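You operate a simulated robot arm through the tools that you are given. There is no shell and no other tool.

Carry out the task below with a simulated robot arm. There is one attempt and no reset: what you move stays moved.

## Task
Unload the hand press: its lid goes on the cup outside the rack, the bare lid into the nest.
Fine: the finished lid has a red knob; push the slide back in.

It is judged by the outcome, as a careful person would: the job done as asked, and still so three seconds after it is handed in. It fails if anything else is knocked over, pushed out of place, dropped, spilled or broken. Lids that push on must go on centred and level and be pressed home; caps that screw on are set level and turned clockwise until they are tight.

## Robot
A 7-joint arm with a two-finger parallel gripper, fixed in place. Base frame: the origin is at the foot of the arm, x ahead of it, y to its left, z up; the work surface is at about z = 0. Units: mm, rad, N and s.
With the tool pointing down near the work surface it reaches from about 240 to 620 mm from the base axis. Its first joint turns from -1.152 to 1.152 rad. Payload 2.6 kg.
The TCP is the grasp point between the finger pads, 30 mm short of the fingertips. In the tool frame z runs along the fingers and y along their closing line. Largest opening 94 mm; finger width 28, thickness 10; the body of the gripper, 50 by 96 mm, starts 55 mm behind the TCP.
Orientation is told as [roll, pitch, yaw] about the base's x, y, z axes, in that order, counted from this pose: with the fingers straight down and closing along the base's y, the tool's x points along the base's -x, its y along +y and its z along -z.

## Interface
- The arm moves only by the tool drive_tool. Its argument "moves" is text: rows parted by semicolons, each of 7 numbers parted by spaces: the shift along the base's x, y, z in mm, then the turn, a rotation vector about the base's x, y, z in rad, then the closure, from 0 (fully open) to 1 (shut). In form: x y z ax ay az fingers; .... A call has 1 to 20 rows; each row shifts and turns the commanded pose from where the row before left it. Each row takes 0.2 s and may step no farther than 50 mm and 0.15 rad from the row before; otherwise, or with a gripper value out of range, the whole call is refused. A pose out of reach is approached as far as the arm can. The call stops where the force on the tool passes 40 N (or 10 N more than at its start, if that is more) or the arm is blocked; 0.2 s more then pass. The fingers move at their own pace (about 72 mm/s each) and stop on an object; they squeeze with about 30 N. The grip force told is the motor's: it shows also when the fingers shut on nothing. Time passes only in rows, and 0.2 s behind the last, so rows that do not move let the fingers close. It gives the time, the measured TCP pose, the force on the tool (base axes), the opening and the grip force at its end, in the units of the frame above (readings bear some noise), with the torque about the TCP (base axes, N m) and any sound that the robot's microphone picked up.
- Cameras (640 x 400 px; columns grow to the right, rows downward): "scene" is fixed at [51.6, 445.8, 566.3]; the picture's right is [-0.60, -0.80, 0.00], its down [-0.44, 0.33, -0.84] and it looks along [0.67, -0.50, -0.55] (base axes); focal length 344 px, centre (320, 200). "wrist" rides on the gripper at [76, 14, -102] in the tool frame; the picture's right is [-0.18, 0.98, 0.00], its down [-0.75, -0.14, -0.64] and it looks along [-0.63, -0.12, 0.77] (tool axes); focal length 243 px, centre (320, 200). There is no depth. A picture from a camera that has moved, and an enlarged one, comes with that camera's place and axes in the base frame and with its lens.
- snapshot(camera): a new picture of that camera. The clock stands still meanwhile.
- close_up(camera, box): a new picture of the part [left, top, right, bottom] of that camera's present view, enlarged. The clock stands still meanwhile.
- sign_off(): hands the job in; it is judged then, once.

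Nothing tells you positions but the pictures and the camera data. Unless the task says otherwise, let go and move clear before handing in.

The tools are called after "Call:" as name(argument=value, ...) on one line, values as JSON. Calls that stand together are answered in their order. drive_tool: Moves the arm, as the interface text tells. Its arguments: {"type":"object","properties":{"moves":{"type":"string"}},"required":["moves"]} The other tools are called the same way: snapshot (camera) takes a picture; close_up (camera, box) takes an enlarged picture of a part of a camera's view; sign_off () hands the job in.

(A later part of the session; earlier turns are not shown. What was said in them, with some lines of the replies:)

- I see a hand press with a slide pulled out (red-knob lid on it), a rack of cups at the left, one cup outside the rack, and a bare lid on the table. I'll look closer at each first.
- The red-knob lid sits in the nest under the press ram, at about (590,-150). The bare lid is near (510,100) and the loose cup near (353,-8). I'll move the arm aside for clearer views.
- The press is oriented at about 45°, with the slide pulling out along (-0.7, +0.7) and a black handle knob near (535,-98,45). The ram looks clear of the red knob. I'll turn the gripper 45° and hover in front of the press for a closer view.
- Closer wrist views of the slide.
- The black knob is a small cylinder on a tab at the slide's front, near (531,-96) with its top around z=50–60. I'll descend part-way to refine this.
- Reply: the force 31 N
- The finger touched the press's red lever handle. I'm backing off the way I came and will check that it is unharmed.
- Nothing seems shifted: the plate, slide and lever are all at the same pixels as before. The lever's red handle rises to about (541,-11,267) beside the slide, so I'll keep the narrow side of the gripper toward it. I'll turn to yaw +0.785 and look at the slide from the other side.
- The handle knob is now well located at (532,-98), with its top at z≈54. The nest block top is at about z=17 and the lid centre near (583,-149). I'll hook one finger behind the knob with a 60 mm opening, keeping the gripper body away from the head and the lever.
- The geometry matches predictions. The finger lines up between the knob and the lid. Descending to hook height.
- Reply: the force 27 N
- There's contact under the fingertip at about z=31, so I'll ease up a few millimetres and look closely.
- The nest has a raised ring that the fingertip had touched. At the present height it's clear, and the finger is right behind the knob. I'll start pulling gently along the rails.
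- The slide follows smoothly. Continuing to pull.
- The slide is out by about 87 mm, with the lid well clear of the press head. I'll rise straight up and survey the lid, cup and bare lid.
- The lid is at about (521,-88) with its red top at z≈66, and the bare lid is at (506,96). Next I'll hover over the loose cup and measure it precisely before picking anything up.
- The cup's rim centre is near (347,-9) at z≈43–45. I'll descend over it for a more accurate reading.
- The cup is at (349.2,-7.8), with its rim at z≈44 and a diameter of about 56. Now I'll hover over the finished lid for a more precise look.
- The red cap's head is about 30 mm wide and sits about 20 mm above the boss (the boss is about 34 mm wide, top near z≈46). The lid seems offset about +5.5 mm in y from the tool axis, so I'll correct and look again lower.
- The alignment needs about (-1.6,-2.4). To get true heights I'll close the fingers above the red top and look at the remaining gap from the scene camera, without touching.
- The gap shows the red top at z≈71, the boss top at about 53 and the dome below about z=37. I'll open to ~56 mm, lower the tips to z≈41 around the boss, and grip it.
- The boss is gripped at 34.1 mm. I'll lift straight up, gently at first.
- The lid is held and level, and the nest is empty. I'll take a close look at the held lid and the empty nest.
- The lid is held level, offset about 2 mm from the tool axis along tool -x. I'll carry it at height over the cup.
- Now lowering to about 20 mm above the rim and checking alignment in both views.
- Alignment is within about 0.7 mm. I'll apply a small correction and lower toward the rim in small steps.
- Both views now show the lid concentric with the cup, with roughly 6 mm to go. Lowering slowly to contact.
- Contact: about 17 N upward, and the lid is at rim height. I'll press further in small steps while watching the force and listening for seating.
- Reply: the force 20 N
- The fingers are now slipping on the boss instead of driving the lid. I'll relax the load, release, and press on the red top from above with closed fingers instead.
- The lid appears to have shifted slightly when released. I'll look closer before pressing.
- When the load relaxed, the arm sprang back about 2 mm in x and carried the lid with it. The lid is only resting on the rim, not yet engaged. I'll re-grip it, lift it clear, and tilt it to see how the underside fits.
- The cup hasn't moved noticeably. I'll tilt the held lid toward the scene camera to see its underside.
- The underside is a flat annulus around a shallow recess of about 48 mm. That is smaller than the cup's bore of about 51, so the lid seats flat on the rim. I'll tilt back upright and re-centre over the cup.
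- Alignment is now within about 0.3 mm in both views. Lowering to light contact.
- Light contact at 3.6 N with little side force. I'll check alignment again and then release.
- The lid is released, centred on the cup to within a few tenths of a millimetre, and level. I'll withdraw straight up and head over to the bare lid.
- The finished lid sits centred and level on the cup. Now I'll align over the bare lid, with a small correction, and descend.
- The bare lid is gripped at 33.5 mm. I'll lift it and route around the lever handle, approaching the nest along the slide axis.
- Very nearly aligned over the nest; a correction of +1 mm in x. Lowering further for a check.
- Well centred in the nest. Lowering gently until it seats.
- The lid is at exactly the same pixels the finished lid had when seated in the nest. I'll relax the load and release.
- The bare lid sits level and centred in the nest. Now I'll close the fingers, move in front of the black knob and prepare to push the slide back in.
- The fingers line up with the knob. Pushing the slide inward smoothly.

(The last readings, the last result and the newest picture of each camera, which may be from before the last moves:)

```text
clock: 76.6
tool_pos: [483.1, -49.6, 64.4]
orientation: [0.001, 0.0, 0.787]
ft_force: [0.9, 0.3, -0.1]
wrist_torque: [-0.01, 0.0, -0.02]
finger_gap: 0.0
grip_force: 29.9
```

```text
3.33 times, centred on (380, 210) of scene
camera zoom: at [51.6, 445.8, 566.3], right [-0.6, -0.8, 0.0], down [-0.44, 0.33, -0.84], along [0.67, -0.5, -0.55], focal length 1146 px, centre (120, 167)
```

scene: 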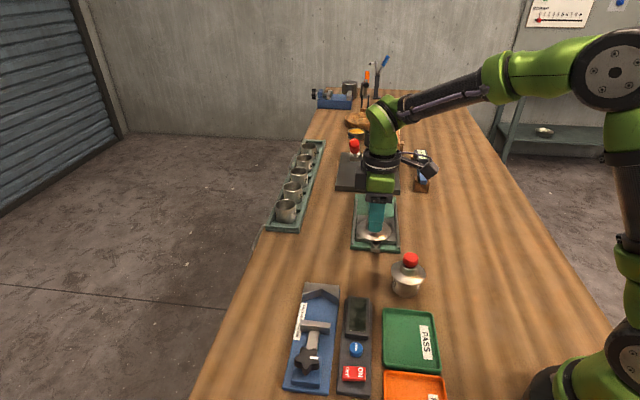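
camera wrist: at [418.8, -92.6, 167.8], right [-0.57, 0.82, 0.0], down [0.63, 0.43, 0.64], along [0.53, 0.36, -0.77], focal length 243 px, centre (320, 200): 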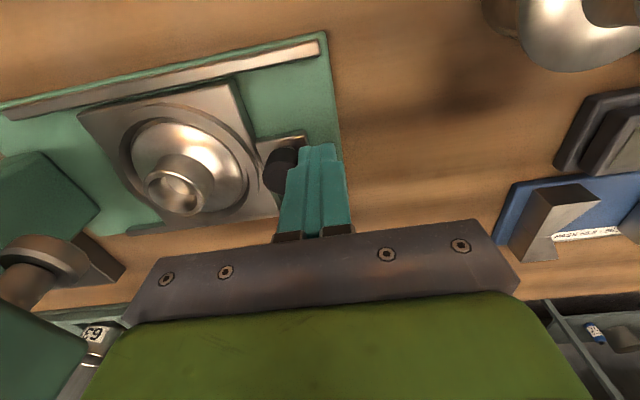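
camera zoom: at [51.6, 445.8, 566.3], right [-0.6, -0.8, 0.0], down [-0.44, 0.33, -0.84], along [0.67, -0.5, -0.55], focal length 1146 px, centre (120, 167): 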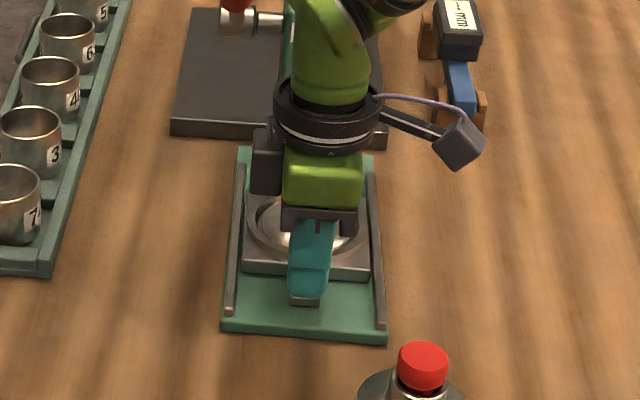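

Call:
drive_tool(moves="3.5 -3.5 0 0 0 0 1; 3.5 -3.5 0 0 0 0 1; 3.5 -3.5 0 0 0 0 1; 3.5 -3.5 0 0 0 0 1; 3.5 -3.5 0 0 0 0 1; 3.5 -3.5 0 0 0 0 1; 3.5 -3.5 0 0 0 0 1; 0 0 0 0 0 0 1")

Call:
snapshot(camera="wrist")

Call:
close_up(camera="scene", box=[345, 150, 415, 270])

```text
clock: 78.4
tool_pos: [507.6, -74.3, 66.0]
orientation: [-0.003, 0.001, 0.786]
ft_force: [-0.7, -0.2, -0.1]
wrist_torque: [0.0, -0.01, 0.03]
finger_gap: 0.0
grip_force: 29.7
```

```text
taken
camera wrist: at [443.1, -116.3, 168.2], right [-0.57, 0.82, 0.0], down [0.63, 0.43, 0.64], along [0.53, 0.36, -0.77], focal length 243 px, centre (320, 200)
```

wrist: 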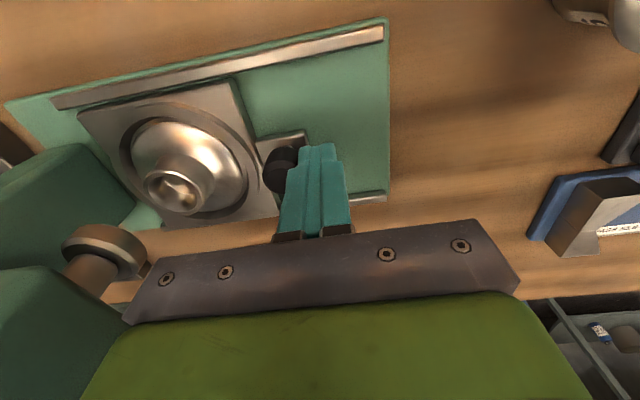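

```text
3.33 times, centred on (380, 210) of scene
camera zoom: at [51.7, 445.8, 566.3], right [-0.6, -0.8, 0.0], down [-0.44, 0.33, -0.84], along [0.67, -0.5, -0.55], focal length 1146 px, centre (120, 167)
```

zoom: 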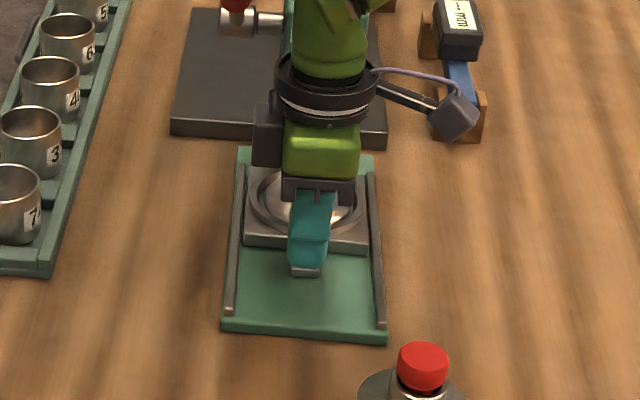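

Call:
drive_tool(moves="2.5 -2.5 0 0 0 0 1; 2.5 -2.5 0 0 0 0 1; 1.5 -1.5 0 0 0 0 1; 0 0 0 0 0 0 1")

Call:
close_up(camera="scene", box=[320, 120, 440, 260])

```text
clock: 79.4
tool_pos: [514.1, -79.8, 66.0]
orientation: [0.0, 0.002, 0.787]
ft_force: [-0.4, 0.1, 0.1]
wrist_torque: [-0.01, 0.02, 0.01]
finger_gap: 0.0
grip_force: 30.3
```

```text
2.86 times, centred on (380, 190) of scene
camera zoom: at [51.7, 445.8, 566.3], right [-0.6, -0.8, 0.0], down [-0.44, 0.33, -0.84], along [0.67, -0.5, -0.55], focal length 982 px, centre (149, 229)
```

zoom: 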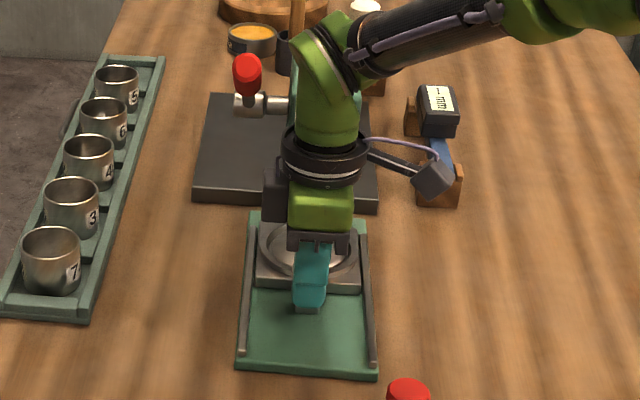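

Call:
drive_tool(moves="1 -1 0 0 0 0 1; 1 -1 0 0 0 0 1; 0 0 0 0 0 0 1")

```text
clock: 80.2
tool_pos: [515.8, -81.3, 65.0]
orientation: [0.0, 0.0, 0.787]
ft_force: [0.2, 0.4, 0.4]
wrist_torque: [0.01, -0.02, 0.01]
finger_gap: 0.0
grip_force: 30.0
```

Call:
drive_tool(moves="1 -1 0 0 0 0 1; 0.7 -0.7 0 0 0 0 1; 0 0 0 0 0 0 1")

Call:
close_up(camera="scene", box=[350, 180, 410, 240])

```text
clock: 81.0
tool_pos: [517.1, -82.6, 65.9]
orientation: [0.0, -0.001, 0.786]
ft_force: [-2.1, 1.6, 0.3]
wrist_torque: [0.01, 0.0, 0.0]
finger_gap: 0.0
grip_force: 30.2
```

```text
6.67 times, centred on (380, 210) of scene
camera zoom: at [51.6, 445.8, 566.3], right [-0.6, -0.8, 0.0], down [-0.44, 0.33, -0.84], along [0.67, -0.5, -0.55], focal length 2291 px, centre (-80, 133)
```

zoom: 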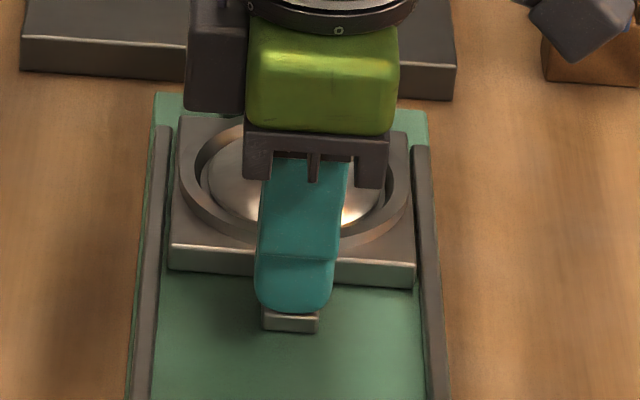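

A slight resistance has appeared right at the original slide position. One more small nudge should confirm it is against the stop.

Call:
drive_tool(moves="0.6 -0.6 0 0 0 0 1; 0 0 0 0 0 0 1")

Call:
close_up(camera="scene", box=[350, 180, 410, 240])

```text
clock: 81.6
tool_pos: [516.5, -82.9, 64.6]
orientation: [0.004, 0.0, 0.788]
ft_force: [-9.3, 5.3, 5.5]
wrist_torque: [0.03, 0.12, -0.06]
finger_gap: 0.1
grip_force: 29.9
```

```text
6.67 times, centred on (380, 210) of scene
camera zoom: at [51.6, 445.8, 566.3], right [-0.6, -0.8, 0.0], down [-0.44, 0.33, -0.84], along [0.67, -0.5, -0.55], focal length 2291 px, centre (-80, 133)
```

zoom: 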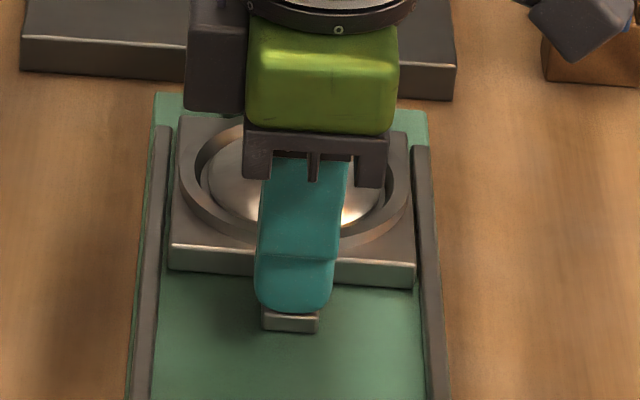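

The slide is against its stop (about 11 N resistance, no motion). I'll back off outward along the slide axis, then rise and step away.

Call:
drive_tool(moves="-3 3 0 0 0 0 1; -6 6 0 0 0 0 1; -15 15 0 0 0 0 1; -25 25 10 0 0 0 1; -25 25 25 0 0 0 1; 0 0 40 0 0 0 1; 0 0 40 0 0 0 1; -10 -30 30 0 0 0 1; -10 -35 20 0 0 0 1; -10 -35 0 0 0 0 1; 0 -35 0 0 0 0 1; 0 -35 0 0 0 0 1")

Call:
snapshot(camera="scene")

Call:
close_up(camera="scene", box=[320, 120, 440, 260])

Call:
close_up(camera="scene", box=[380, 240, 440, 305])

```text
clock: 84.2
tool_pos: [413.9, -180.1, 228.7]
orientation: [0.001, 0.0, 0.79]
ft_force: [-0.4, 0.5, 0.9]
wrist_torque: [-0.02, 0.03, 0.01]
finger_gap: 0.0
grip_force: 30.0
```

```text
taken
```

scene: 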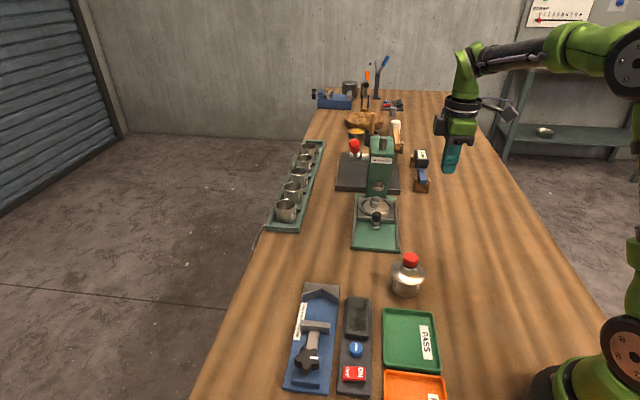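

```text
2.86 times, centred on (380, 190) of scene
camera zoom: at [51.6, 445.8, 566.3], right [-0.6, -0.8, 0.0], down [-0.44, 0.33, -0.84], along [0.67, -0.5, -0.55], focal length 982 px, centre (149, 229)
```

zoom: 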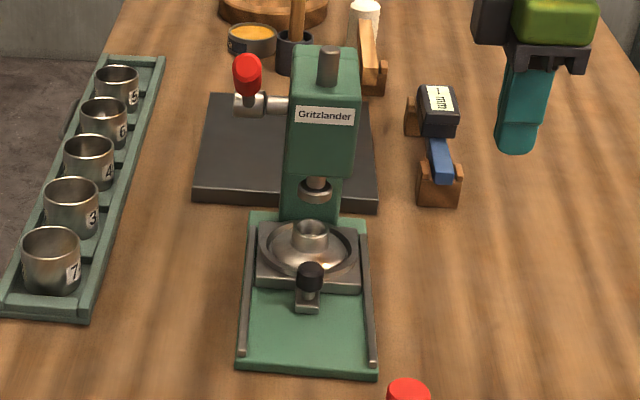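

```text
6.15 times, centred on (410, 272) of scene
camera zoom: at [51.6, 445.8, 566.3], right [-0.6, -0.8, 0.0], down [-0.44, 0.33, -0.84], along [0.67, -0.5, -0.55], focal length 2115 px, centre (-234, -246)
```

zoom: 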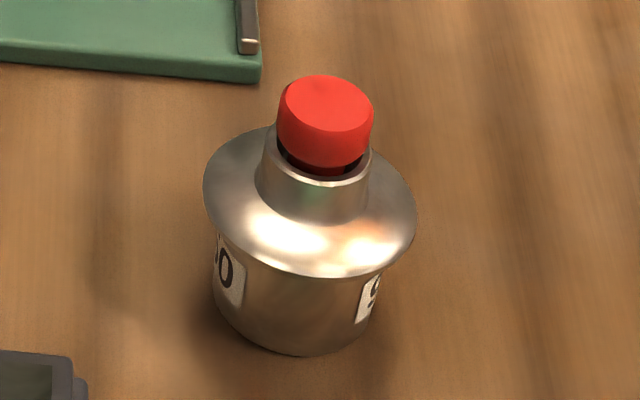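

Everything matches the starting layout: the slide is fully in, the bare lid is in the nest, the lever is unchanged, and the red-knob lid is on the cup. I'll check the cup and lid more closely from two sides before handing in.

Call:
close_up(camera="scene", box=[392, 248, 432, 278])

Call:
drive_tool(moves="-20 20 0 0 0 0 1; -30 30 0 0 0 0 0.8; -20 30 0 0 0 0 0.6; 0 20 0 0 0 0 0.4; 0 0 -15 0 0 0 0.3; 0 0 0 0 0 0 0.2; 0 0 0 0 0 0 0")

Call:
snapshot(camera="wrist")

```text
13.33 times, centred on (412, 263) of scene
camera zoom: at [51.6, 445.8, 566.3], right [-0.6, -0.8, 0.0], down [-0.44, 0.33, -0.84], along [0.67, -0.5, -0.55], focal length 4583 px, centre (-907, -640)
```

zoom: 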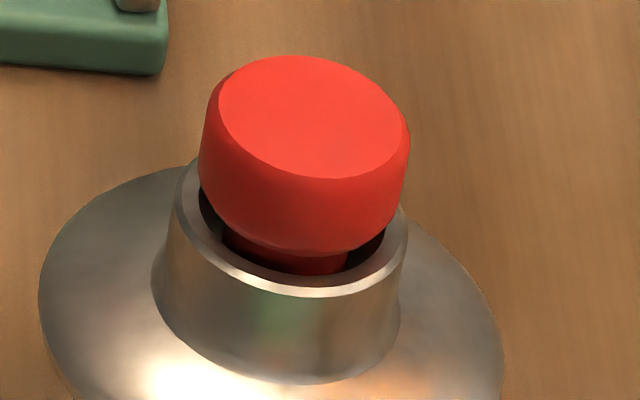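

```text
clock: 85.8
tool_pos: [342.8, -81.6, 215.8]
orientation: [0.001, -0.002, 0.787]
ft_force: [1.0, 1.4, 0.7]
wrist_torque: [-0.02, 0.01, 0.01]
finger_gap: 94.0
grip_force: 0.1
```

```text
taken
camera wrist: at [279.5, -124.0, 318.3], right [-0.57, 0.82, 0.0], down [0.63, 0.43, 0.64], along [0.53, 0.36, -0.77], focal length 243 px, centre (320, 200)
```

wrist: 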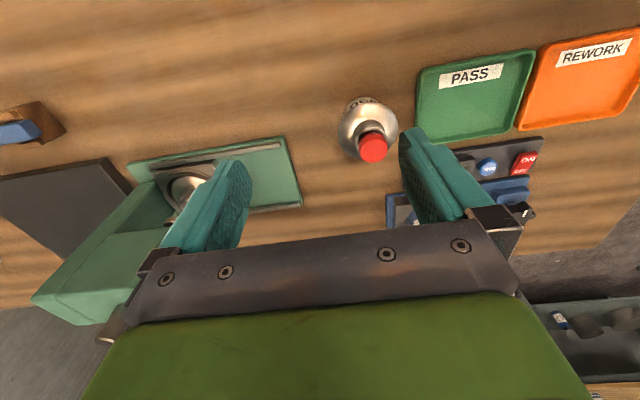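

Call:
close_up(camera="wrist", box=[325, 85, 415, 175])

Call:
close_up(camera="wrist", box=[110, 100, 310, 230])

```text
4.44 times, centred on (370, 130) of wrist
camera zoom: at [279.5, -124.0, 318.3], right [-0.57, 0.82, 0.0], down [0.63, 0.43, 0.64], along [0.53, 0.36, -0.77], focal length 1078 px, centre (98, 511)
```

zoom: 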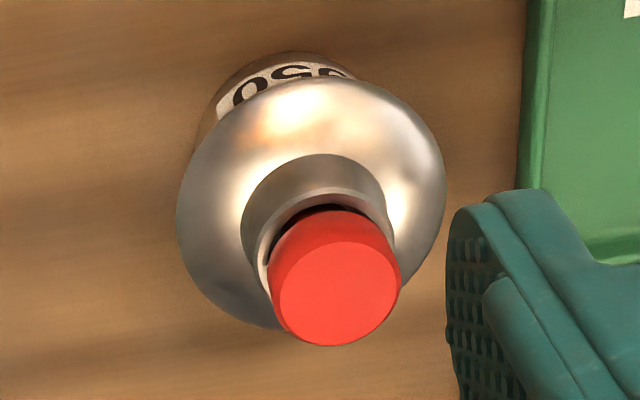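

```text
3.08 times, centred on (210, 165) of wrist
camera zoom: at [279.5, -124.0, 318.3], right [-0.57, 0.82, 0.0], down [0.63, 0.43, 0.64], along [0.53, 0.36, -0.77], focal length 746 px, centre (658, 308)
```

zoom: 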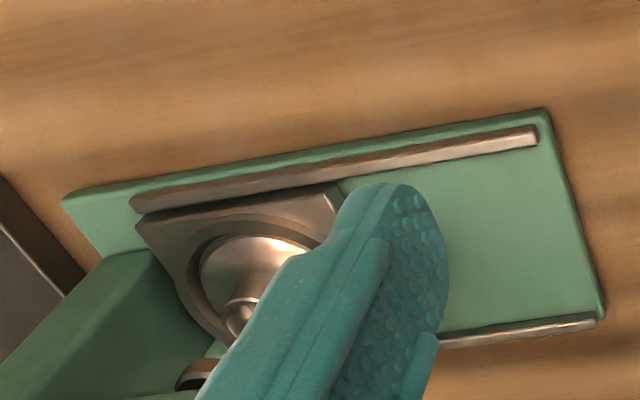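

The lid sits level and concentric on the cup, the bare lid is in the nest with the slide fully home, nothing else has moved, and the arm is clear. Handing in.

Call:
sign_off()

```text
The job is handed in.
```

I unloaded the press and handed the job in. The red-knob lid is on the loose cup, the bare lid is in the nest, and the slide is pushed back in against its stop.

- **Finished lid:** it sits level on the cup, centred to within a few tenths of a millimetre in both camera views. Its underside is a flat ring with a shallow recess too small to fit around or into the cup rim, so it rests on the rim with nothing to click home. I had set it on and taken it off once: it shifted about 2 mm at the first release, so I lifted it, looked at the underside and put it back centred. During that first try I pressed with about 20 N and it did not go down further. After the final placing I did not press it again.
- **Bare lid:** it sits in the nest at the same position and height the finished lid had.
- **Slide:** I pushed until it met about 11 N of resistance at its original position.
- **Contacts along the way:** early on a finger bumped the press lever with about 30 N, and later a fingertip pressed on the nest ring with about 25 N. In pictures compared before and after, the lever, the press and everything else were where they started.
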